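You operate a simulated robot arm through the tools that you are given. There is no shell and no other tool. Be economical: measure what you need, move in short steps, check, and stop when the job is done.

You run a simulated robot arm. Do the job below in one go: nothing can be reset, and whatever is moved stays where it is left.

## Task
Put two of the blue caps from the top of the green belt in the grey wire basket there. Then push the right machine door shut. Then take the grey block from the top of the blue bench and put it on the deck of the dolly. Keep to this order.
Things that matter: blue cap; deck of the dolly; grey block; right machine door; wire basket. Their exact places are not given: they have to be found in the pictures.

Only the result counts: the job must be done as asked and must still hold three seconds after the hand-in. Knocking over, shifting, dropping, spilling or breaking anything else fails it. A push-on lid holds only when it is set on centred and level and pressed home; a screw cap is set on level and turned clockwise until tight.

## Robot
A 7-joint arm with a two-finger parallel gripper on a trunk, on a base that drives. Base frame: it is fixed to the floor where the robot stands at the start and does not move with it; the origin is under the middle of the robot, x ahead of it, y to its left, z up; the surface under the hand at the start is at about z = 0.95. Lengths are in m, angles in rad, forces in N, time in s.
With the tool pointing down near the work surface it reaches from about 0.48 to 0.92 m from the robot's upright axis, wherever it stands. Its first joint turns from -2.007 to 2.007 rad. Places, roughly: deck of the dolly [-2.8, 1.8, 0.2]; grey block (8x5x3 cm) [-4.5, 1.9, 0.7]; right machine door [3.4, 1.5, 0.9]; wire basket (30x23x18 cm) [0.8, -0.7, 1]. Payload 3.91 kg.
The TCP is the grasp point between the finger pads, 0.03 m short of the fingertips. In the tool frame z runs along the fingers and y along their closing line. The gripper opens to 0.11 m. The fingers are 0.02 m wide and 0.01 m thick; the gripper's body (0.048 by 0.112 m) begins 0.055 m behind the TCP.
Orientation is that of the tool frame in the base frame, as [roll, pitch, yaw] about the fixed x, y, z axes, in that order (R = Rz(yaw) Ry(pitch) Rx(roll)). With the fingers straight down and closing along the base's y, the tool's x points along the base's -x, its y along +y and its z along -z.

## Interface
- The arm moves only by the tool move_arm. Its argument "targets" is a list of rows, each a list of 7 numbers: the shift along the tool's x, y, z in mm, then the turn, a rotation vector about the tool's x, y, z in rad, then the opening, from 0 (shut) to 1 (fully open). In form: [[tx, ty, tz, rx, ry, rz, claw], ...]. A call has 1 to 8 rows; each row is the pose to reach, as a shift and turn from the pose commanded when the call began, along the tool's axes at that moment. Rows are played at 5 a second. More than 0.05 m and 0.15 rad between two rows, or a gripper value outside its range, and nothing of the call is played. A pose out of reach is approached as far as the arm can. The call stops where the force on the tool passes 40 N (or 10 N more than at its start, if that is more) or the arm is blocked; 0.2 s more then pass. The fingers move at their own pace (about 0.153 m/s each) and stop on an object; they squeeze with about 31 N. The grip force told is the motor's: it shows also when the fingers shut on nothing. Time passes only in rows, and 0.2 s behind the last, so rows that repeat a pose let the fingers close. The reply holds the time, the measured pose of the TCP, the force on the tool along the base axes, the opening and the grip force, in the units named above and with some noise, with the torque about the TCP (base axes, N m) and any sound that the robot's microphone picked up.
- Cameras (640 x 400 px; columns grow to the right, rows downward): "scene" is now at [0.2083, 0.1441, 1.4818]; the picture's right is [-0.66, -0.75, 0.00], its down [-0.32, 0.28, -0.90] and it looks along [0.68, -0.60, -0.43] (base axes); focal length 254 px, centre (320, 200). "wrist" rides on the gripper at [0.072, 0.017, -0.103] in the tool frame; the picture's right is [-0.23, 0.97, 0.00], its down [-0.76, -0.18, -0.62] and it looks along [-0.61, -0.14, 0.78] (tool axes); focal length 222 px, centre (320, 200).
- capture(camera): a new picture of that camera. No time passes.
- slide_trunk(by): slides the trunk up (or, below 0, down) by that many m; the arm and the scene camera ride with it, the base frame stays. It gives what a move gives, with no picture.
- steer(legs): drives the robot by 1 to 6 legs, each [ahead, left, turn to the left] in m, m and rad, along the robot's own axes; the way and the turn of a leg run together, so that a leg with both is an arc; at most 1.5 m and 3.142 rad a leg. The arm and the cameras ride along, it lands a little off, and it stops where it bumps. It gives what a move gives.
- pan_tilt(pan, tilt): turns the head with the scene camera to pan (to the left, within 1.396 rad either way) and tilt (down, from -0.506 to 1.204), counted from straight ahead of the robot. It gives what a move gives.
- pixel_to_xyz(camera, pixels): there is no depth. For up to 12 entries [column, row, z] of the newest picture of that camera ("zoom" is the newest enlarged one), the place [x, y] in the base frame at which the ray of that pixel passes the height z, good to about 0.002 m. No time passes.
- zoom(camera, box): a new picture of the part [left, top, right, bottom] of that camera's present view, enlarged. No time passes.
- sign_off(): hands the job in; it is judged then, once.

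Work in short steps. Measure before you move; look again where a grasp or a placing could have gone wrong, and mend it. You have 110 turns and 90 pictures in all, those below and enlarged ones among them. Open the gripper and draw the arm clear of the work before you hand the job in, unless the task says otherwise; then end with one line.

The tools are called after "Request:" as a command line: name --pt "numbers of a row" for each row, then --argument value for the rest, lists and objects as JSON in quotes. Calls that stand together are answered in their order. move_arm: Moves the arm, as the interface text tells. Its arguments: {"type":"object","properties":{"targets":{"type":"array"}},"required":["targets"]} The other tools are called the same way: slide_trunk (by) slides the trunk up or down; steer (legs) drives the base; pan_tilt (pan, tilt) turns the head that bears the scene camera; capture (camera) takes a picture; pixel_to_xyz (camera, pixels) gives the place at which the rays of pixels pass given heights; zoom (camera, box) takes an enlarged picture of a part of a camera's view; sign_off () hands the job in.

At the start:

```text
t: 0.0
tool_pos: [0.4092, -0.3776, 1.3009]
tool_rot: [-3.142, -0.001, -3.141]
ft_force: [0.6, 0.2, 0.3]
ft_torque: [0.05, 0.0, -0.01]
width: 0.1099
finger_force: 0.0
trunk travel left (down, up): [-0.8, 0.19]
robot x, y, heading: [0.0029, -0.0004, 0.0]
head pan, tilt: [-0.726, 0.443]
```

scene: 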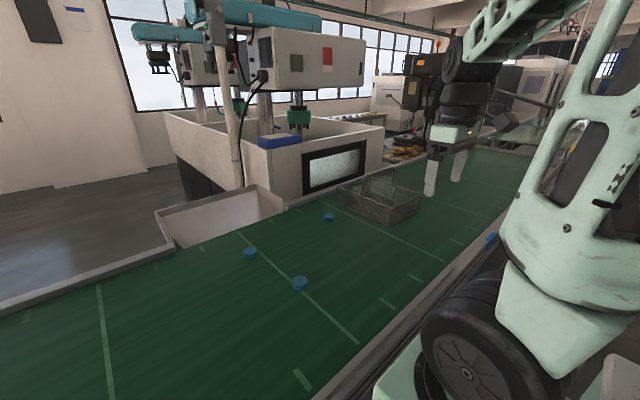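
wrist: 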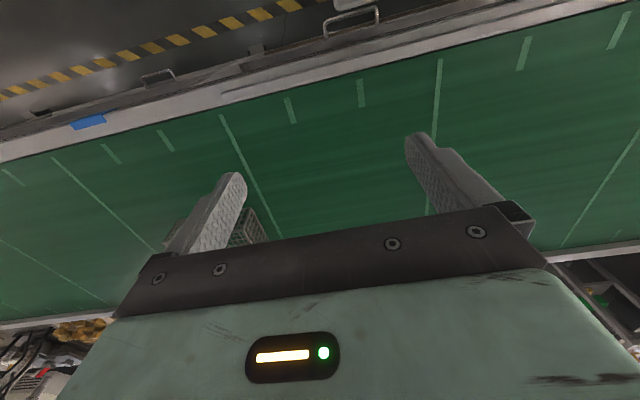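

The scene picture shows caps near (250,253), (300,283) and (329,217), and the basket near (380,195). I enlarge this area and get positions at belt height.

Request:
zoom --camera "scene" --box '[220, 160, 440, 300]'

Request:
pixel_to_xyz --camera "scene" --pixels '[[250, 253, 0.965], [300, 283, 0.965], [329, 217, 0.965], [492, 238, 0.965], [250, 259, 0.95], [300, 290, 0.95], [329, 221, 0.95]]'

```text
2.86 times, centred on (330, 230) of scene
```

zoom: 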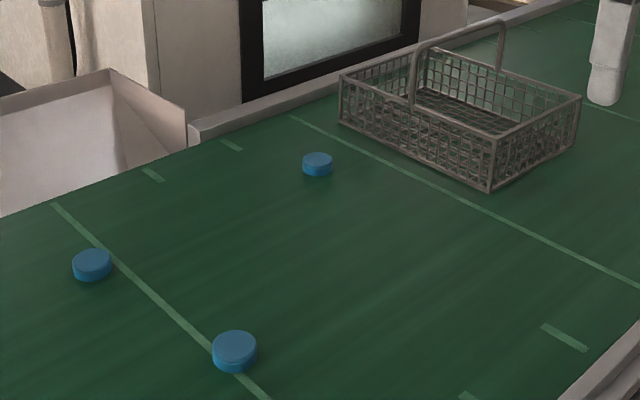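

```text
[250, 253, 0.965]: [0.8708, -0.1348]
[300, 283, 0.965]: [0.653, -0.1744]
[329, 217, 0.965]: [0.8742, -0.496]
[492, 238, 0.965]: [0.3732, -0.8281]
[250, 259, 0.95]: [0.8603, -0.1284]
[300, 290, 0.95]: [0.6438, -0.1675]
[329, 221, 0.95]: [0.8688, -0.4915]
```

I take the cap tops and basket corners from the enlarged picture.

Request:
pixel_to_xyz --camera "zoom" --pixels '[[234, 345, 0.967], [213, 345, 0.967], [256, 345, 0.967], [235, 373, 0.95], [317, 159, 0.967], [318, 177, 0.95], [490, 192, 0.95], [340, 122, 0.95], [577, 150, 0.95], [492, 140, 1.03], [338, 74, 1.03], [581, 96, 1.03]]'

Request:
pixel_to_xyz --camera "zoom" --pixels '[[413, 107, 1.03], [500, 70, 1.03], [425, 45, 1.12], [495, 20, 1.12], [425, 45, 1.03], [92, 260, 0.967], [234, 330, 0.967], [234, 361, 0.967]]'

```text
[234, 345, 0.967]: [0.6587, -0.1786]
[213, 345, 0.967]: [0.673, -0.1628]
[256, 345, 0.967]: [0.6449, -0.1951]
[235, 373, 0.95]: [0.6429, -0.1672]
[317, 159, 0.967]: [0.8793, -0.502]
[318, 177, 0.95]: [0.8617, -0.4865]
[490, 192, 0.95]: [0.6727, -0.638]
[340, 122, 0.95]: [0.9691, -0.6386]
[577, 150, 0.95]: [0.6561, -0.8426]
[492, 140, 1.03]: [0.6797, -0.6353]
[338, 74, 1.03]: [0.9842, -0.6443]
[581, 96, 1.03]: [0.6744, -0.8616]
```

```text
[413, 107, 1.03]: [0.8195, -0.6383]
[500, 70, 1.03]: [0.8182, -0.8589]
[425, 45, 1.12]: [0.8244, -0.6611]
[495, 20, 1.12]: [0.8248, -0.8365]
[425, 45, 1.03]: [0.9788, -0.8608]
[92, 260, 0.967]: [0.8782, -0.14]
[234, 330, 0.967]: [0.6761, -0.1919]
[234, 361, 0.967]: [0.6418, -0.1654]
```

Basket spans x 0.67–0.98, y −0.64…−0.87, its rim at about 1.03 and the handle arch over x≈0.82. From here it is out of reach, so I drive 0.45 m to the right, which puts caps A (0.657,−0.178) and B (0.873,−0.497) in reach too.

Request:
steer --legs '[[0, -0.45, 0]]'

Request:
capture --camera "scene"

Request:
capture --camera "wrist"

```text
t: 2.7
tool_pos: [0.4045, -0.8355, 1.3009]
tool_rot: [-3.141, 0.001, 3.137]
ft_force: [-0.5, 0.9, 0.8]
ft_torque: [0.0, 0.0, -0.01]
width: 0.11
finger_force: 0.1
trunk travel left (down, up): [-0.8, 0.19]
robot x, y, heading: [-0.0004, -0.4549, -0.01]
head pan, tilt: [-0.726, 0.443]
```

```text
86 pictures are left
```

scene: 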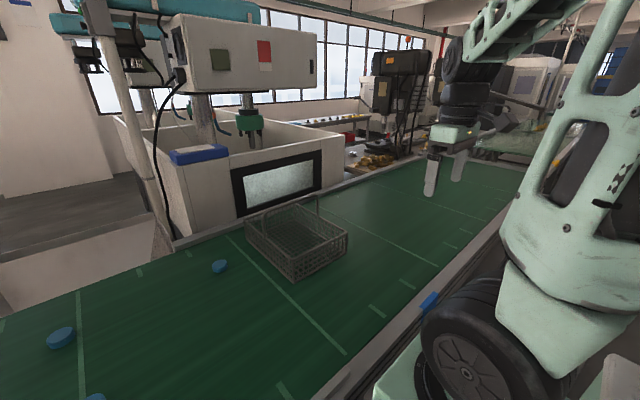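

```text
85 pictures are left
```

wrist: 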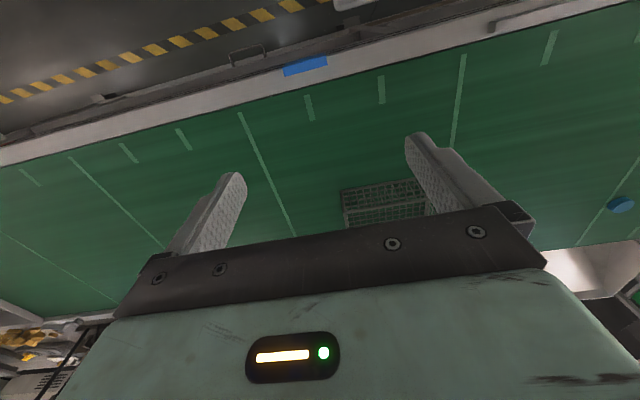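

Base moved well. Now I move at travel height towards cap B (0.873,−0.497).

Request:
move_arm --pt "-39 28 0 0 0 0 1" --pt "-78 56 0 0 0 0 1" --pt "-117 84 0 0 0 0 1" --pt "-156 112 0 0 0 0 1" --pt "-195 140 0 0 0 0 1" --pt "-234 168 0 0 0 0 1" --pt "-273 196 0 0 0 0 1" --pt "-312 224 0 0 0 0 1"

Request:
move_arm --pt "-39 28 0 0 0 0 1" --pt "-78 56 0 0 0 0 1" --pt "-117 84 0 0 0 0 1" --pt "-156 114 0 0 0 0 1" --pt "-156 114 48 0 0 0 1" --pt "-156 114 96 0 0 0 1" --pt "-156 114 144 0 0 0 1" --pt "-156 114 190 0 0 0 1"

Request:
capture --camera "wrist"

Request:
capture --camera "scene"

```text
t: 4.5
tool_pos: [0.7187, -0.6142, 1.3031]
tool_rot: [3.141, 0.002, 3.134]
ft_force: [-1.2, 0.0, -0.4]
ft_torque: [-0.02, -0.03, 0.0]
width: 0.1099
finger_force: 0.1
trunk travel left (down, up): [-0.8, 0.19]
robot x, y, heading: [-0.0012, -0.4534, -0.007]
head pan, tilt: [-0.726, 0.443]
```

```text
t: 6.3
tool_pos: [0.8765, -0.5007, 1.1117]
tool_rot: [-3.141, -0.001, 3.133]
ft_force: [-0.9, 0.6, 0.0]
ft_torque: [-0.03, 0.01, 0.01]
width: 0.1101
finger_force: 0.1
trunk travel left (down, up): [-0.8, 0.19]
robot x, y, heading: [-0.0037, -0.4573, -0.012]
head pan, tilt: [-0.726, 0.443]
```

```text
84 pictures are left
```

wrist: 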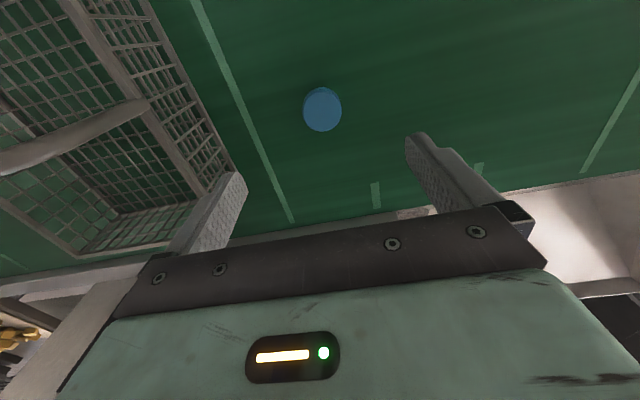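

```text
83 pictures are left
```

scene: 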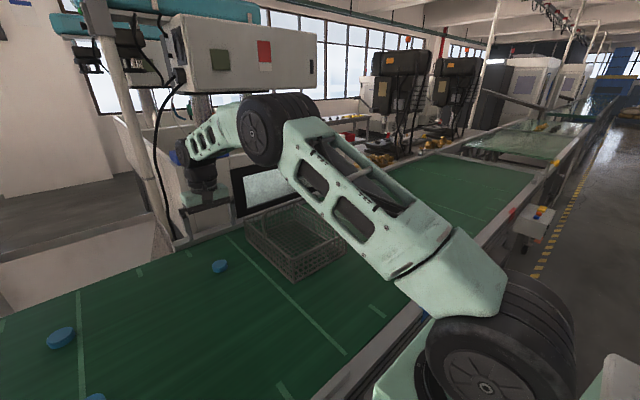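

The wrist picture shows cap B at (322,107); I locate it and the basket parts near the hand.

Request:
pixel_to_xyz --camera "wrist" --pixels '[[322, 110, 0.967], [323, 87, 0.967], [322, 132, 0.967], [302, 110, 0.967], [342, 110, 0.967], [234, 170, 1.03], [150, 105, 1.13]]'

Request:
zoom --camera "wrist" --box '[270, 70, 380, 140]'

```text
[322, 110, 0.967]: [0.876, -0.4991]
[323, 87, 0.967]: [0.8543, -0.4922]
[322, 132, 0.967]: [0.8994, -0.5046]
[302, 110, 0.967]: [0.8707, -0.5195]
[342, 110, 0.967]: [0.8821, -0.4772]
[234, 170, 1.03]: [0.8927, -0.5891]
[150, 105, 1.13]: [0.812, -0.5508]
```

```text
5.71 times, centred on (325, 105) of wrist
```

zoom: 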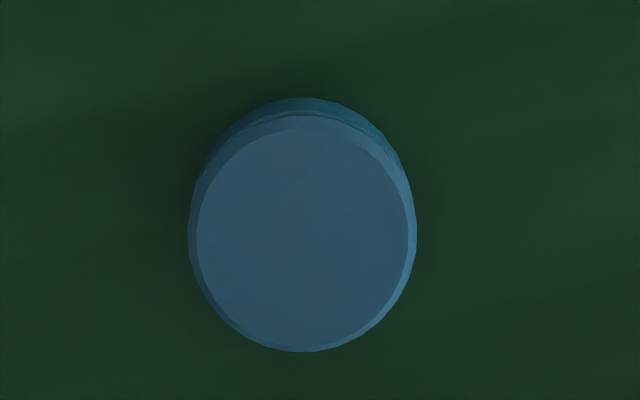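

Cap B is at (0.876,−0.499), about 4.4 cm wide, right under the TCP. I descend to z≈0.984 and close.

Request:
move_arm --pt "0 1 45 0 0 0 1" --pt "0 1 90 0 0 0 1" --pt "0 1 115 0 0 0 1" --pt "0 1 127 0 0 0 1" --pt "0 1 127 0 0 0 0" --pt "0 1 127 0 0 0 0" --pt "0 1 127 0 0 0 0"

Request:
capture --camera "wrist"

```text
t: 7.9
tool_pos: [0.8734, -0.4999, 0.9853]
tool_rot: [-3.142, -0.002, 3.134]
ft_force: [0.4, 1.4, -0.1]
ft_torque: [0.0, -0.01, -0.03]
width: 0.0421
finger_force: 30.7
trunk travel left (down, up): [-0.8, 0.19]
robot x, y, heading: [-0.0012, -0.4566, -0.005]
head pan, tilt: [-0.726, 0.443]
```

```text
81 pictures are left
```

wrist: 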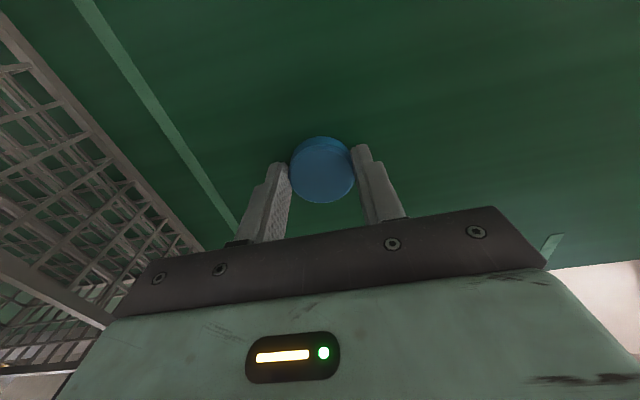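

The cap is held (width 42 mm). I lift to 1.12, go to x=0.74 on the near side of the handle, then over the basket.

Request:
move_arm --pt "0 0 -45 0 0 0 0" --pt "0 0 -90 0 0 0 0" --pt "0 0 -135 0 0 0 0" --pt "45 0 -140 0 0 0 0" --pt "90 0 -140 0 0 0 0" --pt "132 0 -140 0 0 0 0" --pt "132 -48 -140 0 0 0 0" --pt "132 -96 -140 0 0 0 0"

Request:
move_arm --pt "0 -45 0 0 0 0 0" --pt "0 -90 0 0 0 0 0" --pt "0 -122 0 0 0 0 0"

Request:
capture --camera "wrist"

Request:
capture --camera "scene"

```text
t: 9.7
tool_pos: [0.7412, -0.5933, 1.1224]
tool_rot: [-3.141, 0.0, 3.136]
ft_force: [-0.8, 0.8, -0.3]
ft_torque: [-0.06, -0.01, 0.02]
width: 0.0418
finger_force: 31.0
trunk travel left (down, up): [-0.8, 0.19]
robot x, y, heading: [-0.0021, -0.457, -0.004]
head pan, tilt: [-0.726, 0.443]
```

```text
t: 10.5
tool_pos: [0.7397, -0.7151, 1.1218]
tool_rot: [-3.14, -0.003, 3.138]
ft_force: [-0.1, 1.3, 0.5]
ft_torque: [-0.02, 0.01, 0.04]
width: 0.0418
finger_force: 31.1
trunk travel left (down, up): [-0.8, 0.19]
robot x, y, heading: [-0.0012, -0.4554, -0.008]
head pan, tilt: [-0.726, 0.443]
```

```text
80 pictures are left
```

wrist: 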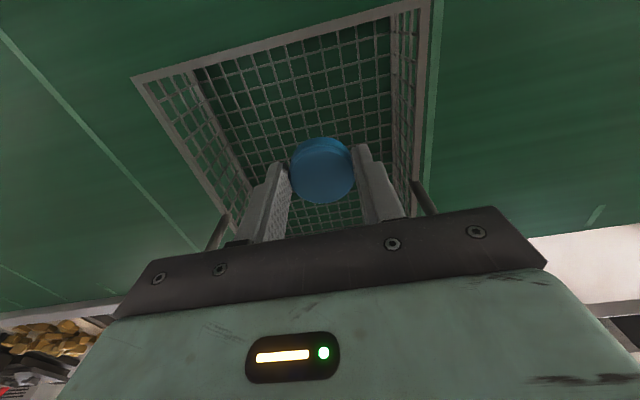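

```text
79 pictures are left
```

scene: 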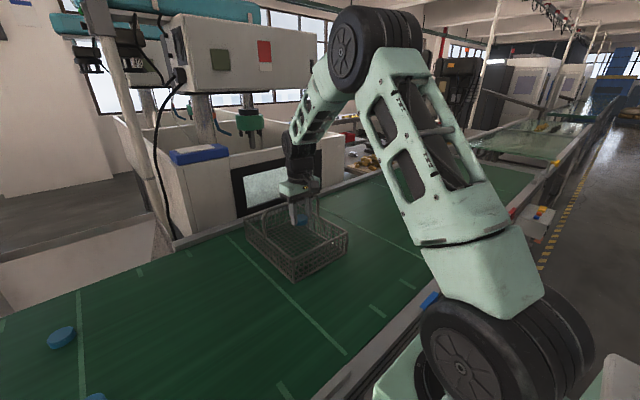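

I check the rim corners and basket centre from the wrist picture.

Request:
pixel_to_xyz --camera "wrist" --pixels '[[430, 3, 1.03], [135, 78, 1.03], [228, 218, 1.03], [415, 183, 1.03], [200, 72, 0.955], [390, 25, 0.955]]'

```text
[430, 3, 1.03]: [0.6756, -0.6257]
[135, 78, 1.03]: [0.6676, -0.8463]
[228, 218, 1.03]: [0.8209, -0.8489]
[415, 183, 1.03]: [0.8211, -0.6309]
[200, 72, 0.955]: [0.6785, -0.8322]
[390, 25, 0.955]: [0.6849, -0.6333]
```

Rim spans x≥0.67, y −0.628…−0.848, handle at x≈0.82; the hand at (0.740,−0.715) has room. I lower to z≈1.0, open partly and rise.

Request:
move_arm --pt "0 0 45 0 0 0 0" --pt "0 0 85 0 0 0 0" --pt "0 0 110 0 0 0 0" --pt "0 0 124 0 0 0 0" --pt "0 0 124 0 0 0 0.6" --pt "0 0 124 0 0 0 0.6"

Request:
move_arm --pt "0 0 -45 0 0 0 0.6" --pt "0 0 -90 0 0 0 0.6" --pt "0 0 -135 0 0 0 0.6"

Request:
capture --camera "wrist"

```text
t: 11.9
tool_pos: [0.741, -0.7166, 1.0015]
tool_rot: [3.141, 0.001, 3.133]
ft_force: [0.3, -0.7, -1.0]
ft_torque: [0.0, 0.02, -0.01]
width: 0.0662
finger_force: 0.0
trunk travel left (down, up): [-0.8, 0.19]
robot x, y, heading: [-0.0014, -0.454, -0.006]
head pan, tilt: [-0.726, 0.443]
```

```text
t: 12.7
tool_pos: [0.7408, -0.7164, 1.1351]
tool_rot: [-3.141, -0.002, 3.135]
ft_force: [-0.3, -0.1, -0.2]
ft_torque: [0.0, 0.0, -0.03]
width: 0.0659
finger_force: 0.2
trunk travel left (down, up): [-0.8, 0.19]
robot x, y, heading: [-0.0033, -0.4555, -0.003]
head pan, tilt: [-0.726, 0.443]
```

```text
78 pictures are left
```

wrist: 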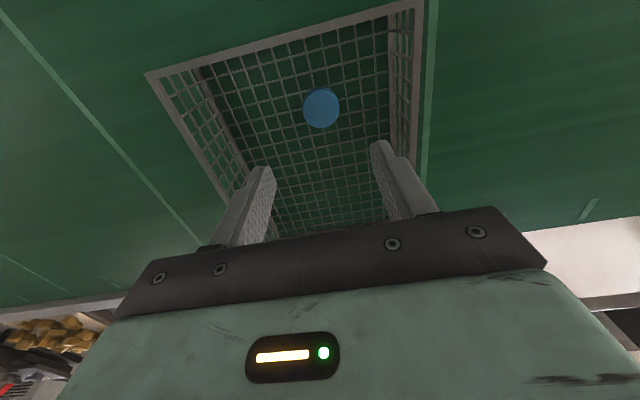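

Cap lies in the basket at (321,107). Now to cap A at (0.657,−0.178).

Request:
move_arm --pt "0 48 0 0 0 0 0.6" --pt "0 96 0 0 0 0 0.6" --pt "0 144 0 0 0 0 1" --pt "10 191 0 0 0 0 1" --pt "20 238 0 0 0 0 1" --pt "30 285 0 0 0 0 1" --pt "40 332 0 0 0 0 1" --pt "50 379 0 0 0 0 1"

Request:
move_arm --pt "10 45 0 0 0 0 1" --pt "20 90 0 0 0 0 1" --pt "30 130 10 0 0 0 1" --pt "33 157 20 0 0 0 1"

Request:
capture --camera "wrist"

```text
t: 14.5
tool_pos: [0.6963, -0.3363, 1.1363]
tool_rot: [3.141, -0.001, 3.133]
ft_force: [0.0, 0.2, -0.1]
ft_torque: [0.06, 0.01, 0.0]
width: 0.1102
finger_force: 0.1
trunk travel left (down, up): [-0.8, 0.19]
robot x, y, heading: [-0.0039, -0.4534, -0.007]
head pan, tilt: [-0.726, 0.443]
```

```text
t: 15.5
tool_pos: [0.6628, -0.1808, 1.1142]
tool_rot: [3.141, 0.0, 3.134]
ft_force: [0.0, -0.6, 0.2]
ft_torque: [0.03, 0.01, -0.04]
width: 0.1101
finger_force: 0.1
trunk travel left (down, up): [-0.8, 0.19]
robot x, y, heading: [-0.0018, -0.4531, -0.006]
head pan, tilt: [-0.726, 0.443]
```

```text
77 pictures are left
```

wrist: 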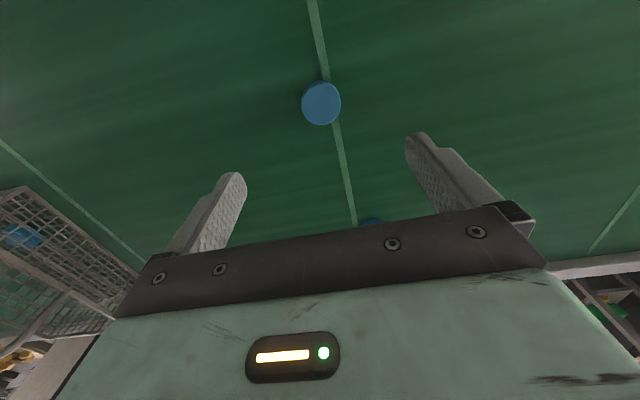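

Cap A is at (321,105); I measure it.

Request:
pixel_to_xyz --camera "wrist" --pixels '[[321, 105, 0.967], [322, 83, 0.967], [321, 125, 0.967]]'

```text
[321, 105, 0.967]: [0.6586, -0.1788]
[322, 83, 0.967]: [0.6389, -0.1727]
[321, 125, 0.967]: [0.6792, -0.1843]
```

Offset is about 4 mm in x and 2 mm in y. Descend and grip.

Request:
move_arm --pt "3 2 45 0 0 0 1" --pt "3 2 90 0 0 0 1" --pt "3 2 117 0 0 0 1" --pt "3 2 130 0 0 0 1" --pt "3 2 130 0 0 0 0" --pt "3 2 130 0 0 0 0" --pt "3 2 130 0 0 0 0"

Request:
move_arm --pt "0 0 -45 0 0 0 0" --pt "0 0 -90 0 0 0 0" --pt "0 0 -140 0 0 0 0" --pt "-15 -45 -140 0 0 0 0" --pt "-30 -90 -140 0 0 0 0" --pt "-45 -135 -140 0 0 0 0" --pt "-60 -180 -140 0 0 0 0" --pt "-75 -225 -140 0 0 0 0"

Request:
move_arm --pt "0 -48 0 0 0 0 0" --pt "0 -96 0 0 0 0 0" --pt "0 -144 0 0 0 0 0" --pt "0 -192 0 0 0 0 0" --pt "0 -240 0 0 0 0 0" --pt "0 -288 0 0 0 0 0" --pt "0 -330 0 0 0 0 0" --pt "0 -365 0 0 0 0 0"

Request:
capture --camera "wrist"

```text
t: 17.1
tool_pos: [0.6606, -0.1785, 0.9861]
tool_rot: [3.141, 0.0, 3.135]
ft_force: [-0.7, 0.4, 0.1]
ft_torque: [0.02, 0.02, 0.01]
width: 0.0422
finger_force: 31.1
trunk travel left (down, up): [-0.8, 0.19]
robot x, y, heading: [-0.0008, -0.4573, -0.008]
head pan, tilt: [-0.726, 0.443]
```

```text
t: 18.9
tool_pos: [0.7321, -0.4039, 1.126]
tool_rot: [3.14, 0.0, 3.138]
ft_force: [0.5, 0.7, 0.1]
ft_torque: [-0.07, -0.04, 0.0]
width: 0.0418
finger_force: 31.1
trunk travel left (down, up): [-0.8, 0.19]
robot x, y, heading: [-0.0002, -0.4557, -0.007]
head pan, tilt: [-0.726, 0.443]
```

```text
t: 20.7
tool_pos: [0.728, -0.7686, 1.1276]
tool_rot: [3.141, 0.002, 3.135]
ft_force: [-0.3, 0.5, 0.2]
ft_torque: [-0.06, -0.01, 0.03]
width: 0.0419
finger_force: 30.8
trunk travel left (down, up): [-0.8, 0.19]
robot x, y, heading: [0.001, -0.4547, -0.007]
head pan, tilt: [-0.726, 0.443]
```

```text
76 pictures are left
```

wrist: 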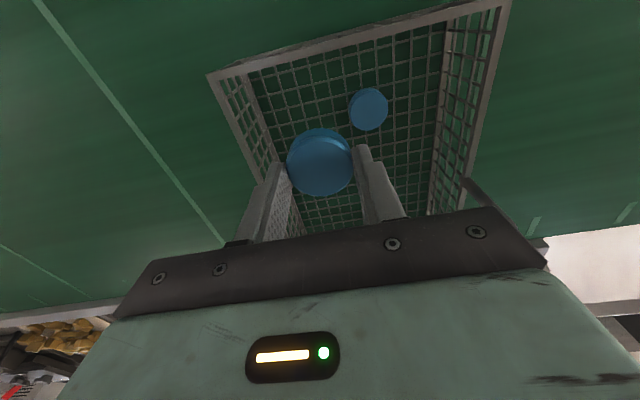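

Second cap held over the basket. I shift 15 mm further off the first cap, lower to z≈1.02 (fingertips above the first cap), and release narrowly.

Request:
move_arm --pt "0 -15 40 0 0 0 0" --pt "0 -15 80 0 0 0 0" --pt "0 -15 108 0 0 0 0" --pt "0 -15 108 0 0 0 0.5" --pt "0 -15 108 0 0 0 0.5" --pt "0 -15 60 0 0 0 0.5" --pt "0 -15 15 0 0 0 0.5" --pt "0 -15 -30 0 0 0 0.5"

Request:
capture --camera "wrist"

```text
t: 22.5
tool_pos: [0.7311, -0.7825, 1.1544]
tool_rot: [-3.141, -0.002, 3.133]
ft_force: [-0.4, -0.2, -1.1]
ft_torque: [0.0, 0.02, -0.01]
width: 0.0551
finger_force: 0.1
trunk travel left (down, up): [-0.8, 0.19]
robot x, y, heading: [0.0, -0.4556, -0.008]
head pan, tilt: [-0.726, 0.443]
```

```text
75 pictures are left
```

wrist: 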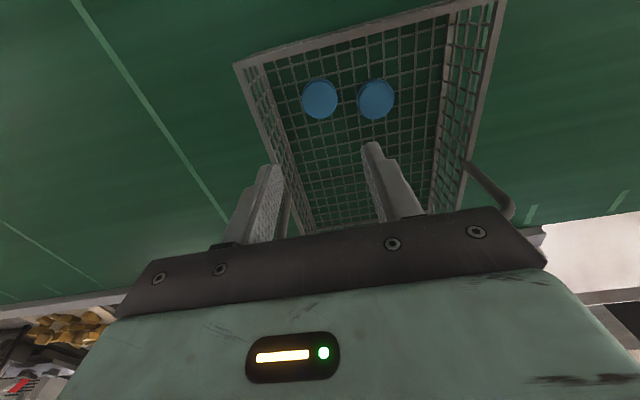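

Both caps lie in the basket. I raise the arm and draw it in, and look around for the way to the machine door.

Request:
move_arm --pt "0 0 -48 0 0 0 0.5" --pt "0 0 -96 0 0 0 0.5" --pt "0 0 -144 0 0 0 0.5" --pt "40 20 -160 0 0 0 0.5" --pt "80 45 -160 0 0 0 0.5" --pt "120 70 -160 0 0 0 0.5" --pt "160 95 -160 0 0 0 0.3" --pt "200 120 -160 0 0 0 0"

Request:
move_arm --pt "15 40 -30 0 0 0 0" --pt "30 80 -60 0 0 0 0" --pt "30 120 -90 0 0 0 0" --pt "30 160 -100 0 0 0 0" --pt "30 205 -100 0 0 0 0"

Request:
pan_tilt --pan 0.6 --tilt 0.25

Request:
capture --camera "scene"

Request:
pan_tilt --pan 1.39 --tilt 0.35

Request:
capture --camera "scene"

```text
t: 24.3
tool_pos: [0.5299, -0.6643, 1.3148]
tool_rot: [-3.141, 0.0, 3.134]
ft_force: [0.7, -0.9, 0.1]
ft_torque: [-0.01, 0.03, -0.04]
width: 0.0
finger_force: 30.7
trunk travel left (down, up): [-0.8, 0.19]
robot x, y, heading: [-0.0031, -0.4612, -0.012]
head pan, tilt: [-0.726, 0.443]
```

```text
refused: row 1 steps farther than a row can; nothing moved
```

```text
t: 25.8
tool_pos: [0.5309, -0.6645, 1.3128]
tool_rot: [3.14, 0.0, 3.135]
ft_force: [0.2, -0.1, 1.1]
ft_torque: [0.01, -0.01, 0.01]
width: 0.0002
finger_force: 31.0
trunk travel left (down, up): [-0.8, 0.19]
robot x, y, heading: [-0.0019, -0.4553, -0.008]
head pan, tilt: [0.6, 0.25]
```

```text
74 pictures are left
```

scene: 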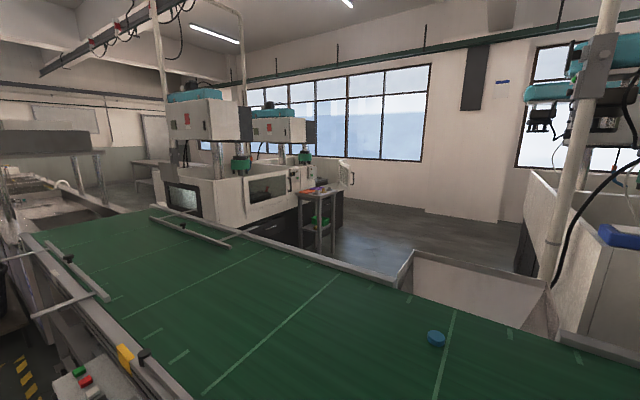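

```text
t: 26.9
tool_pos: [0.53, -0.6647, 1.3143]
tool_rot: [3.141, 0.0, 3.133]
ft_force: [-0.2, -0.5, -0.7]
ft_torque: [0.01, -0.04, -0.03]
width: 0.0
finger_force: 31.2
trunk travel left (down, up): [-0.8, 0.19]
robot x, y, heading: [-0.0038, -0.4569, -0.006]
head pan, tilt: [1.389, 0.351]
```

```text
73 pictures are left
```

scene: 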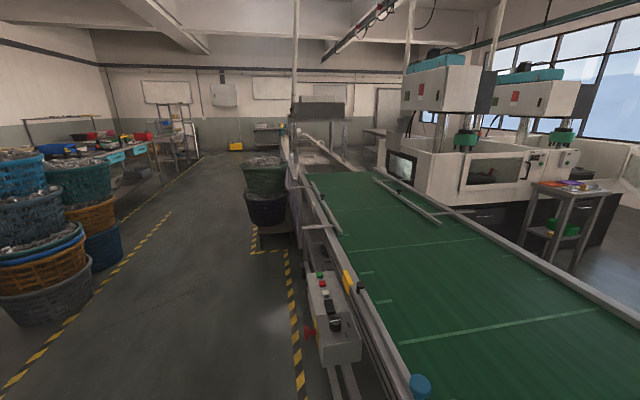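

The open machine door seems to be near (345,170) in the first picture, behind the belt, so I need the way round. I take the belt ends from this picture and enlarge it.

Request:
pixel_to_xyz --camera "scene" --pixels '[[335, 172, 0.95], [372, 170, 0.95], [265, 250, 0], [253, 220, 0], [240, 150, 0], [190, 155, 0], [300, 390, 0], [90, 320, 0], [310, 260, 0.95], [325, 150, 0.7], [470, 390, 0.95]]'

Request:
zoom --camera "scene" --box '[230, 80, 470, 230]'

Request:
pan_tilt --pan -1.2 --tilt 0.25

Request:
capture --camera "scene"

```text
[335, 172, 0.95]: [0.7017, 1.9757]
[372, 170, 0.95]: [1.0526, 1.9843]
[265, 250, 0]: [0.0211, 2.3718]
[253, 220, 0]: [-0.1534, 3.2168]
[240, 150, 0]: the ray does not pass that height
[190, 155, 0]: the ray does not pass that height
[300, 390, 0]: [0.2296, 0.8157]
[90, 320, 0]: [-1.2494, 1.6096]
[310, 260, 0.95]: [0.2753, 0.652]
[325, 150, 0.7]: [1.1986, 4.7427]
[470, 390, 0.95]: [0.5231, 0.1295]
```

```text
2.67 times, centred on (350, 155) of scene
```

zoom: 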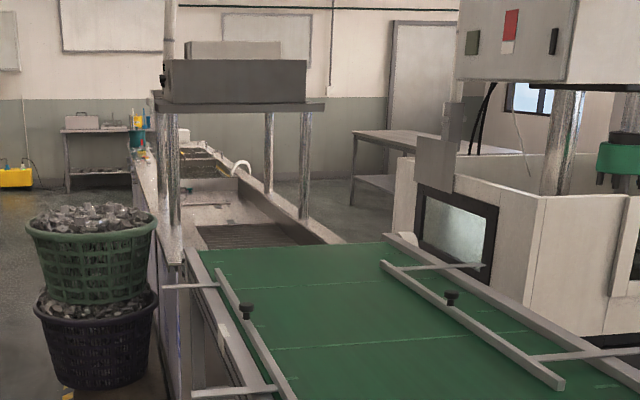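

```text
t: 29.3
tool_pos: [0.5296, -0.664, 1.3146]
tool_rot: [3.141, 0.001, 3.134]
ft_force: [0.3, 0.7, 0.2]
ft_torque: [-0.01, 0.01, 0.02]
width: 0.0
finger_force: 31.0
trunk travel left (down, up): [-0.8, 0.19]
robot x, y, heading: [-0.0022, -0.455, -0.007]
head pan, tilt: [-1.201, 0.25]
```

```text
71 pictures are left
```

scene: 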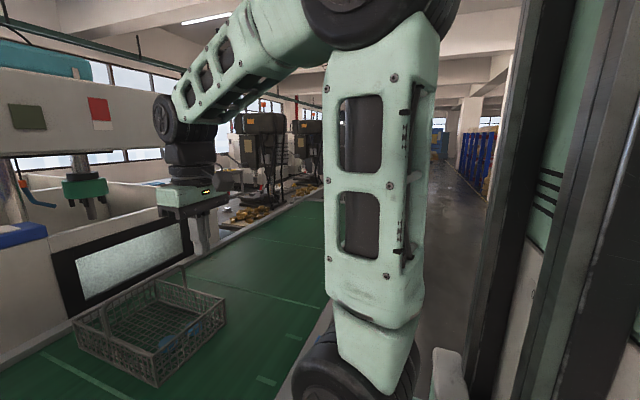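

The door's rough place projects to about (343,177) in the earlier view; I look there enlarged and over the right-hand side too.

Request:
pan_tilt --pan 0.5 --tilt 0.2

Request:
zoom --camera "scene" --box '[230, 120, 430, 245]'

```text
t: 31.0
tool_pos: [0.5306, -0.6631, 1.315]
tool_rot: [-3.142, 0.0, 3.134]
ft_force: [-0.2, -0.4, -0.1]
ft_torque: [-0.03, 0.01, 0.02]
width: 0.0
finger_force: 31.2
trunk travel left (down, up): [-0.8, 0.19]
robot x, y, heading: [-0.0018, -0.4568, -0.005]
head pan, tilt: [0.499, 0.201]
```

```text
3.20 times, centred on (330, 182) of scene
```

zoom: 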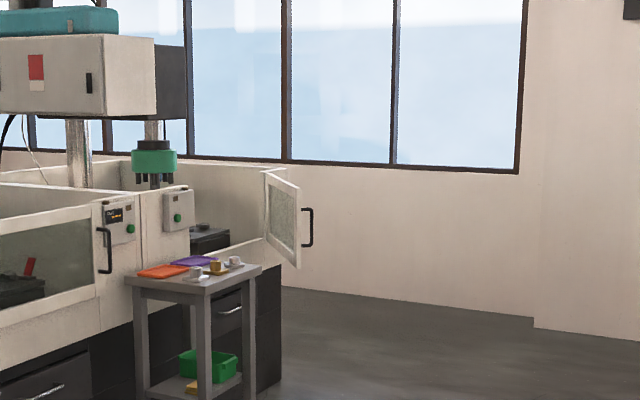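

The right machine's door stands open, hinged at its far right (x≈3.4), behind the belt. I check what is behind the robot before backing off.

Request:
pan_tilt --pan -1.39 --tilt 0.6

Request:
capture --camera "scene"

Request:
pan_tilt --pan 1.39 --tilt 0.7

Request:
capture --camera "scene"

Request:
pixel_to_xyz --camera "scene" --pixels '[[10, 390, 0], [200, 390, 0], [300, 300, 0], [100, 200, 0], [10, 200, 0]]'

```text
t: 32.9
tool_pos: [0.5297, -0.6641, 1.3154]
tool_rot: [3.141, 0.002, 3.134]
ft_force: [-0.2, -0.7, -0.1]
ft_torque: [-0.01, 0.01, 0.0]
width: 0.0
finger_force: 31.0
trunk travel left (down, up): [-0.8, 0.19]
robot x, y, heading: [-0.001, -0.4579, -0.0]
head pan, tilt: [-1.389, 0.6]
```

```text
69 pictures are left
```

scene: 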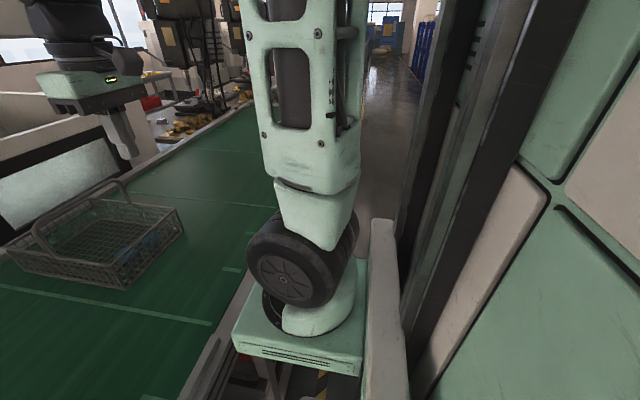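

```text
t: 35.3
tool_pos: [0.5304, -0.6639, 1.3157]
tool_rot: [3.141, 0.001, 3.136]
ft_force: [-0.4, -0.7, 0.1]
ft_torque: [0.01, -0.01, -0.01]
width: 0.0
finger_force: 31.4
trunk travel left (down, up): [-0.8, 0.19]
robot x, y, heading: [-0.0039, -0.4565, -0.005]
head pan, tilt: [1.389, 0.7]
```

```text
68 pictures are left
```

scene: 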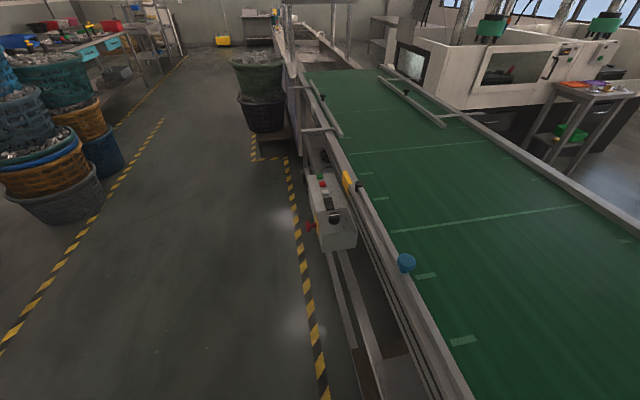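

```text
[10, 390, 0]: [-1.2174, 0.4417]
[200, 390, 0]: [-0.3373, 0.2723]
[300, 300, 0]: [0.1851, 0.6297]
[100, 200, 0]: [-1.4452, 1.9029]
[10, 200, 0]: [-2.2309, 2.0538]
```

The space behind-left is open aisle (x −1.2…0.1). I back off half a metre diagonally and turn left to face along the aisle.

Request:
steer --legs '[[-0.55, 0.2, 0], [0, 0, 1.571]]'

Request:
pan_tilt --pan 0 --tilt 0.3

Request:
capture --camera "scene"

```text
t: 42.5
tool_pos: [-0.3366, 0.2812, 1.3139]
tool_rot: [-3.14, 0.0, -1.589]
ft_force: [-0.2, -1.0, 0.2]
ft_torque: [-0.03, 0.03, 0.0]
width: 0.0
finger_force: 31.2
trunk travel left (down, up): [-0.8, 0.19]
robot x, y, heading: [-0.5492, -0.2458, 1.55]
head pan, tilt: [1.389, 0.7]
```

```text
t: 44.0
tool_pos: [-0.3381, 0.2815, 1.3147]
tool_rot: [-3.142, 0.0, -1.588]
ft_force: [-0.4, 0.6, 0.0]
ft_torque: [0.0, -0.01, 0.02]
width: 0.0
finger_force: 31.2
trunk travel left (down, up): [-0.8, 0.19]
robot x, y, heading: [-0.5499, -0.2477, 1.554]
head pan, tilt: [0.0, 0.3]
```

```text
67 pictures are left
```

scene: 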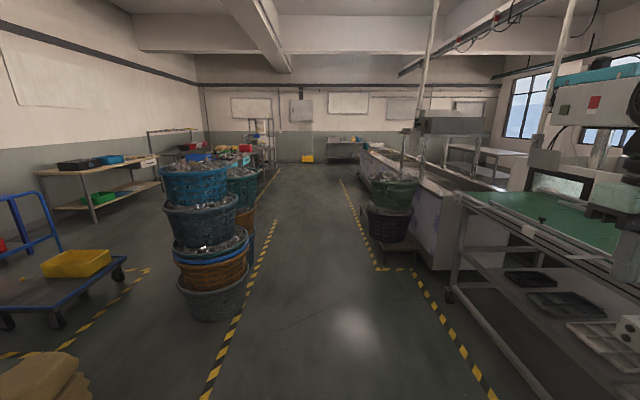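

The dolly with a yellow bin is at lower left; the aisle ahead is clear. I measure the aisle and the trough's far end.

Request:
pixel_to_xyz --camera "scene" --pixels '[[248, 305, 0], [372, 238, 0], [375, 268, 0], [275, 175, 0], [343, 182, 0], [360, 160, 0], [330, 160, 0], [302, 163, 0], [437, 268, 0], [365, 152, 0.8], [410, 150, 0.8]]'

Request:
zoom --camera "scene" --box '[270, 90, 530, 250]'

```text
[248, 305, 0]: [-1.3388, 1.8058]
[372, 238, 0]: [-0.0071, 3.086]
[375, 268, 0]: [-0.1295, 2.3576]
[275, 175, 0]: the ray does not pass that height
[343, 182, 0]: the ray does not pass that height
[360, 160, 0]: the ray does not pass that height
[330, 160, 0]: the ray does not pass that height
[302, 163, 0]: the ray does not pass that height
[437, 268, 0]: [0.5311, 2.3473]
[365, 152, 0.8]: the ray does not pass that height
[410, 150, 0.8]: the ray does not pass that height
```

```text
2.46 times, centred on (400, 170) of scene
```

zoom: 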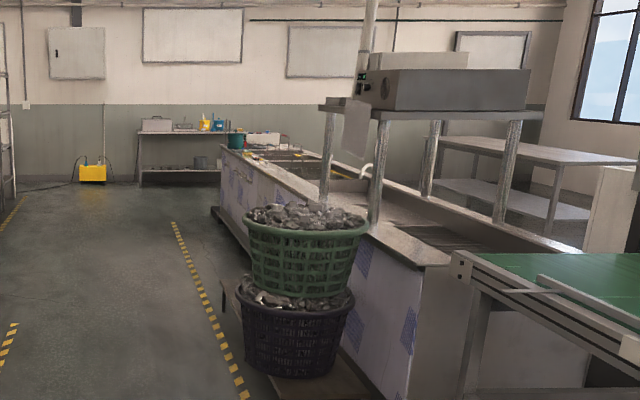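

Aisle is free from x −1.3 to −0.13; the trough ends near y≈7. I drive ahead 6 m, keeping x≈−0.6.

Request:
steer --legs '[[1.5, 0.05, 0.02], [1.5, 0, 0], [1.5, 0, 0], [1.3, 0, 0]]'

Request:
pan_tilt --pan -0.6 --tilt 0.35

Request:
capture --camera "scene"

```text
refused: leg 1 is longer than a leg can be; nothing moved
```

```text
t: 45.0
tool_pos: [-0.3373, 0.2824, 1.3143]
tool_rot: [3.141, 0.002, -1.59]
ft_force: [-0.4, 0.6, 0.0]
ft_torque: [0.0, 0.02, 0.01]
width: 0.0
finger_force: 30.7
trunk travel left (down, up): [-0.8, 0.19]
robot x, y, heading: [-0.5476, -0.244, 1.549]
head pan, tilt: [-0.6, 0.351]
```

```text
65 pictures are left
```

scene: 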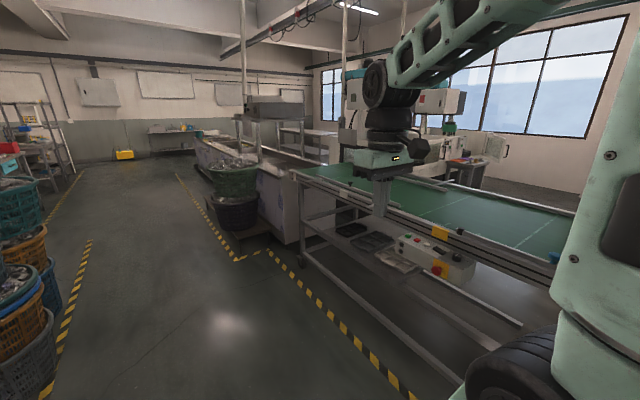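

The leg was a hair too long; I repeat with legs of 1.45 m.

Request:
steer --legs '[[1.45, 0.05, 0.02], [1.45, 0, 0], [1.45, 0, 0], [1.45, 0, 0]]'

Request:
pan_tilt --pan -0.5 --tilt 0.35

Request:
capture --camera "scene"

```text
t: 72.8
tool_pos: [-0.4748, 6.1234, 1.3145]
tool_rot: [3.141, -0.001, -1.53]
ft_force: [-0.4, -0.5, -0.1]
ft_torque: [0.01, 0.03, 0.0]
width: 0.0
finger_force: 31.6
trunk travel left (down, up): [-0.8, 0.19]
robot x, y, heading: [-0.6546, 5.5835, 1.614]
head pan, tilt: [-0.6, 0.351]
```

```text
t: 73.4
tool_pos: [-0.4733, 6.1223, 1.3145]
tool_rot: [-3.141, 0.0, -1.53]
ft_force: [0.1, 0.8, -1.1]
ft_torque: [-0.03, -0.03, 0.0]
width: 0.0
finger_force: 30.8
trunk travel left (down, up): [-0.8, 0.19]
robot x, y, heading: [-0.6613, 5.5801, 1.616]
head pan, tilt: [-0.499, 0.351]
```

```text
64 pictures are left
```

scene: 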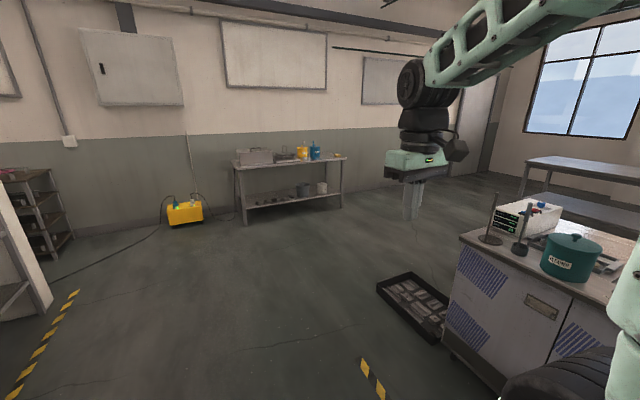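

I measure the tray on the floor, the wall table, and the far tables.

Request:
pixel_to_xyz --camera "scene" --pixels '[[377, 287, 0], [410, 273, 0], [430, 345, 0], [450, 290, 0], [243, 224, 0], [342, 208, 0], [470, 385, 0], [360, 360, 0], [470, 235, 0.9], [500, 205, 0], [530, 160, 0.8], [420, 190, 0]]'

Request:
pan_tilt --pan -1.2 --tilt 0.35

Request:
capture --camera "scene"

```text
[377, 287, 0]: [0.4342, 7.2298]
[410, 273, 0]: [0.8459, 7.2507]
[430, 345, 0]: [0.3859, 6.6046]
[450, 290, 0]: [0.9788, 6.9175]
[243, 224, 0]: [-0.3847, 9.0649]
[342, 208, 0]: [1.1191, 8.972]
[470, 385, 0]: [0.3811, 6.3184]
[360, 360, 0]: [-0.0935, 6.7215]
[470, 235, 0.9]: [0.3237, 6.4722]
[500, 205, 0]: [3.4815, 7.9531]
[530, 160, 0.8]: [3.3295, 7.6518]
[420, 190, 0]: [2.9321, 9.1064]
```

```text
t: 74.5
tool_pos: [-0.4756, 6.123, 1.3148]
tool_rot: [3.142, 0.002, -1.53]
ft_force: [0.5, -0.1, -0.1]
ft_torque: [0.01, -0.01, -0.03]
width: 0.0
finger_force: 31.4
trunk travel left (down, up): [-0.8, 0.19]
robot x, y, heading: [-0.6523, 5.5807, 1.613]
head pan, tilt: [-1.201, 0.351]
```

```text
63 pictures are left
```

scene: 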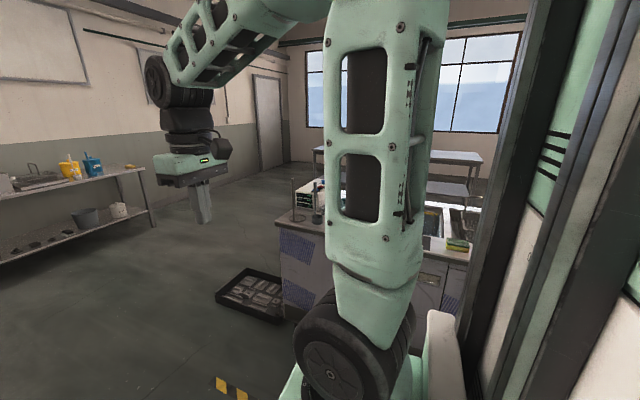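

The corridor between tray (y≤7.25) and wall table (y≥8.9) is wide. I drive to y≈8.0 and turn to face +x.

Request:
steer --legs '[[1.21, 0, -0.043], [1.21, 0, 0], [0, 0, -1.571]]'

Request:
pan_tilt --pan -0.3 --tilt 0.35

Request:
capture --camera "scene"

```text
t: 90.2
tool_pos: [-0.1444, 7.7667, 1.3153]
tool_rot: [-3.141, 0.001, 3.107]
ft_force: [-0.5, -0.1, 0.3]
ft_torque: [0.03, -0.01, -0.03]
width: 0.0
finger_force: 31.4
trunk travel left (down, up): [-0.8, 0.19]
robot x, y, heading: [-0.6658, 7.988, -0.032]
head pan, tilt: [-1.201, 0.351]
```

```text
t: 91.4
tool_pos: [-0.1448, 7.7661, 1.3138]
tool_rot: [3.142, 0.0, 3.107]
ft_force: [0.0, -0.1, -1.2]
ft_torque: [-0.01, -0.01, 0.01]
width: 0.0001
finger_force: 31.8
trunk travel left (down, up): [-0.8, 0.19]
robot x, y, heading: [-0.6687, 7.9897, -0.035]
head pan, tilt: [-0.3, 0.351]
```

```text
62 pictures are left
```

scene: 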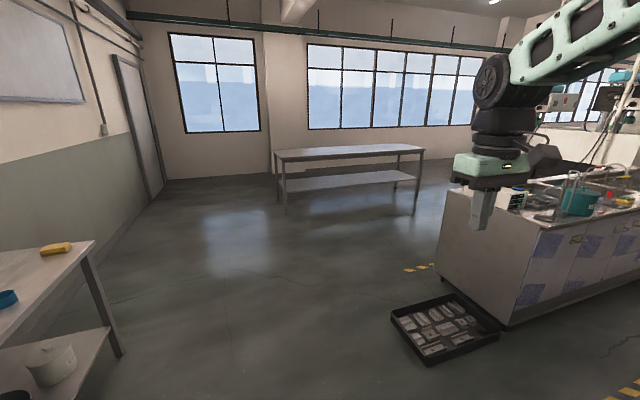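

Measure the table legs, trough corners and tray.

Request:
pixel_to_xyz --camera "scene" --pixels '[[286, 212, 0], [279, 197, 0], [416, 216, 0], [420, 192, 0], [440, 276, 0], [510, 326, 0], [120, 356, 0], [95, 240, 0.85], [400, 325, 0], [455, 190, 0], [270, 175, 0]]'

```text
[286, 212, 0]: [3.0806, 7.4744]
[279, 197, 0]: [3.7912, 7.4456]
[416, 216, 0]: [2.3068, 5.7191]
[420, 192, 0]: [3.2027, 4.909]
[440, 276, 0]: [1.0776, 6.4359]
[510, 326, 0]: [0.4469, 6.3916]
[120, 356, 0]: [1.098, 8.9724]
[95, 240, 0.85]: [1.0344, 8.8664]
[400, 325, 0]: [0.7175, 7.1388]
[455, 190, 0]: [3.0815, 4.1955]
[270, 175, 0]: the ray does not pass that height
```

Window wall is at x≈5.3 and the table ends at x≈3.8, so there's a window aisle. I drive along y≈8.1 to x≈3.2 first and look.

Request:
steer --legs '[[1.3, 0.1, 0.035], [1.4, 0, 0], [1.2, 0, 0]]'

Request:
capture --camera "scene"

Request:
pan_tilt --pan -0.8 --tilt 0.35

Request:
capture --camera "scene"

```text
t: 110.2
tool_pos: [3.7557, 7.8787, 1.3142]
tool_rot: [3.141, -0.001, 3.13]
ft_force: [-0.7, -0.3, 0.7]
ft_torque: [-0.02, -0.03, -0.01]
width: 0.0002
finger_force: 30.9
trunk travel left (down, up): [-0.8, 0.19]
robot x, y, heading: [3.2224, 8.0857, -0.009]
head pan, tilt: [-0.3, 0.351]
```

```text
61 pictures are left
```

scene: 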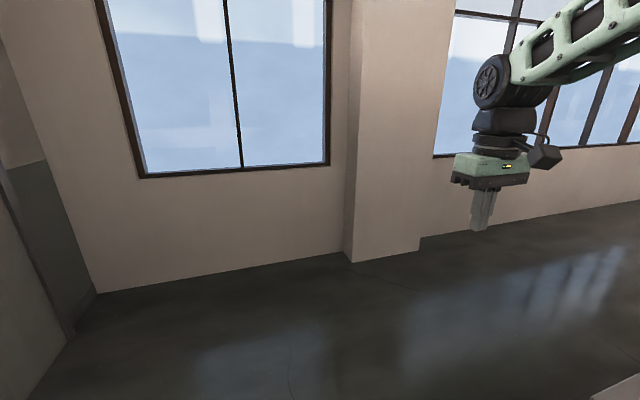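

```text
t: 111.1
tool_pos: [3.7548, 7.8786, 1.315]
tool_rot: [-3.141, -0.001, 3.13]
ft_force: [-0.8, 0.2, -0.4]
ft_torque: [-0.03, 0.01, 0.03]
width: 0.0001
finger_force: 30.5
trunk travel left (down, up): [-0.8, 0.19]
robot x, y, heading: [3.223, 8.0859, -0.014]
head pan, tilt: [-0.799, 0.351]
```

```text
60 pictures are left
```

scene: 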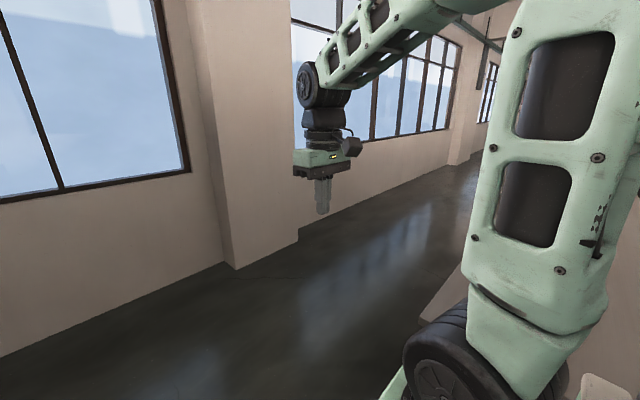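

Request:
pixel_to_xyz --camera "scene" --pixels '[[236, 269, 0], [298, 241, 0], [350, 210, 0], [430, 320, 0.8], [0, 355, 0], [460, 270, 0.8]]'

```text
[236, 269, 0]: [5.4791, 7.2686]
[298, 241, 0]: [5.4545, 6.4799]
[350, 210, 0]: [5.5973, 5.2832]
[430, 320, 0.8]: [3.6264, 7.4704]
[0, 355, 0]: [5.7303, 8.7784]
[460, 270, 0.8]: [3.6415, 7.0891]
```

Aisle centre at x≈4.6. I drive there, turn right to face −y, and look.

Request:
steer --legs '[[1.36, 0, 0], [0, 0, -1.56], [1.4, 0, 0]]'

Request:
pan_tilt --pan 0.1 --tilt 0.3

Request:
capture --camera "scene"

```text
t: 128.4
tool_pos: [4.4464, 6.1443, 1.3155]
tool_rot: [3.141, -0.001, 1.597]
ft_force: [-0.1, -0.3, 0.0]
ft_torque: [0.0, 0.0, 0.0]
width: 0.0001
finger_force: 31.4
trunk travel left (down, up): [-0.8, 0.19]
robot x, y, heading: [4.6395, 6.6838, -1.542]
head pan, tilt: [-0.799, 0.351]
```

```text
t: 129.6
tool_pos: [4.4447, 6.1452, 1.3153]
tool_rot: [3.14, 0.0, 1.597]
ft_force: [0.6, 0.5, -0.6]
ft_torque: [0.04, -0.04, -0.01]
width: 0.0001
finger_force: 30.8
trunk travel left (down, up): [-0.8, 0.19]
robot x, y, heading: [4.6378, 6.681, -1.543]
head pan, tilt: [0.099, 0.3]
```

```text
59 pictures are left
```

scene: 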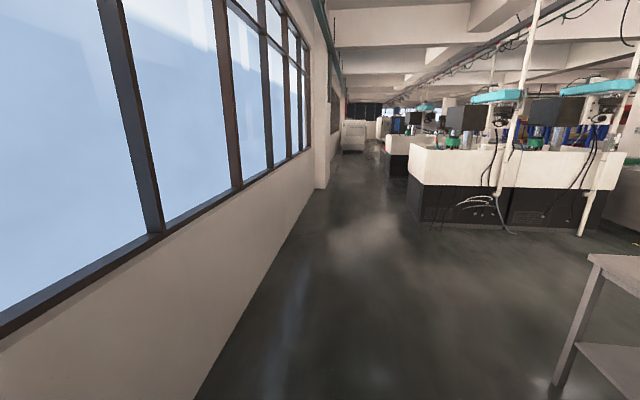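

Aisle is clear; machine's window-side back corner is at (410,215). Measure.

Request:
pixel_to_xyz --camera "scene" --pixels '[[410, 213, 0], [318, 190, 0], [505, 232, 0], [560, 385, 0], [590, 255, 0.85], [422, 222, 0], [385, 175, 0]]'

Request:
zoom --camera "scene" --box '[310, 90, 530, 230]'

```text
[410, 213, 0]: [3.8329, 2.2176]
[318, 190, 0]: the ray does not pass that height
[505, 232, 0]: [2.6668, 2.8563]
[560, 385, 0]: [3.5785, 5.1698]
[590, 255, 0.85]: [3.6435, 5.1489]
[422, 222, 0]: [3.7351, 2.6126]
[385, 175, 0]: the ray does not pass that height
```

```text
2.86 times, centred on (420, 160) of scene
```

zoom: 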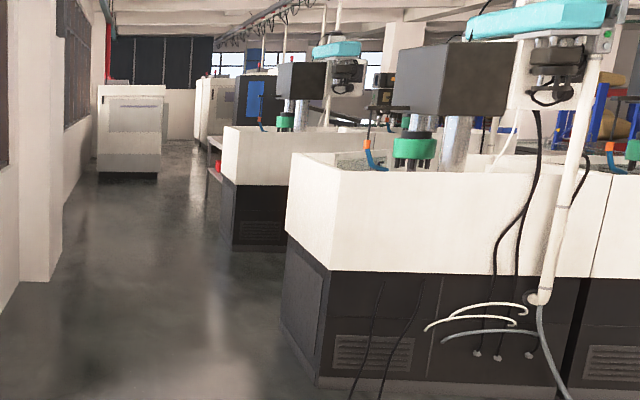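

I drive ahead 4.2 m to y≈2.5 and look towards the door.

Request:
steer --legs '[[1.4, 0, -0.03], [1.4, 0, 0], [1.4, 0, 0]]'

Request:
pan_tilt --pan -0.4 --tilt 0.4

Request:
capture --camera "scene"

```text
t: 149.5
tool_pos: [4.4293, 2.0004, 1.3147]
tool_rot: [-3.14, 0.0, 1.567]
ft_force: [0.4, 0.3, -0.4]
ft_torque: [-0.01, -0.02, -0.01]
width: 0.0
finger_force: 30.7
trunk travel left (down, up): [-0.8, 0.19]
robot x, y, heading: [4.6359, 2.528, -1.576]
head pan, tilt: [0.099, 0.3]
```

```text
t: 150.4
tool_pos: [4.4293, 2.0011, 1.315]
tool_rot: [-3.141, 0.0, 1.565]
ft_force: [0.5, 0.1, -0.9]
ft_torque: [0.02, -0.02, 0.03]
width: 0.0
finger_force: 30.9
trunk travel left (down, up): [-0.8, 0.19]
robot x, y, heading: [4.6376, 2.5327, -1.57]
head pan, tilt: [-0.4, 0.4]
```

```text
57 pictures are left
```

scene: 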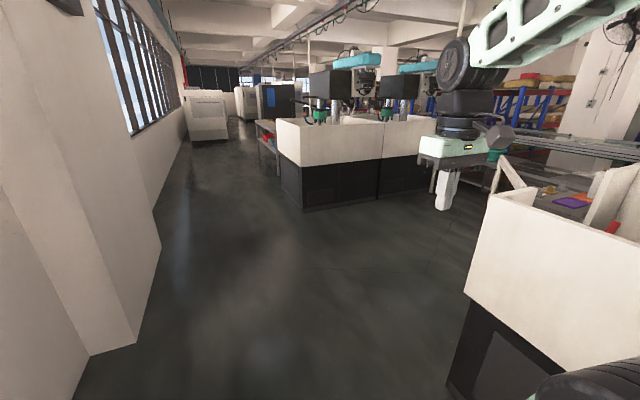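

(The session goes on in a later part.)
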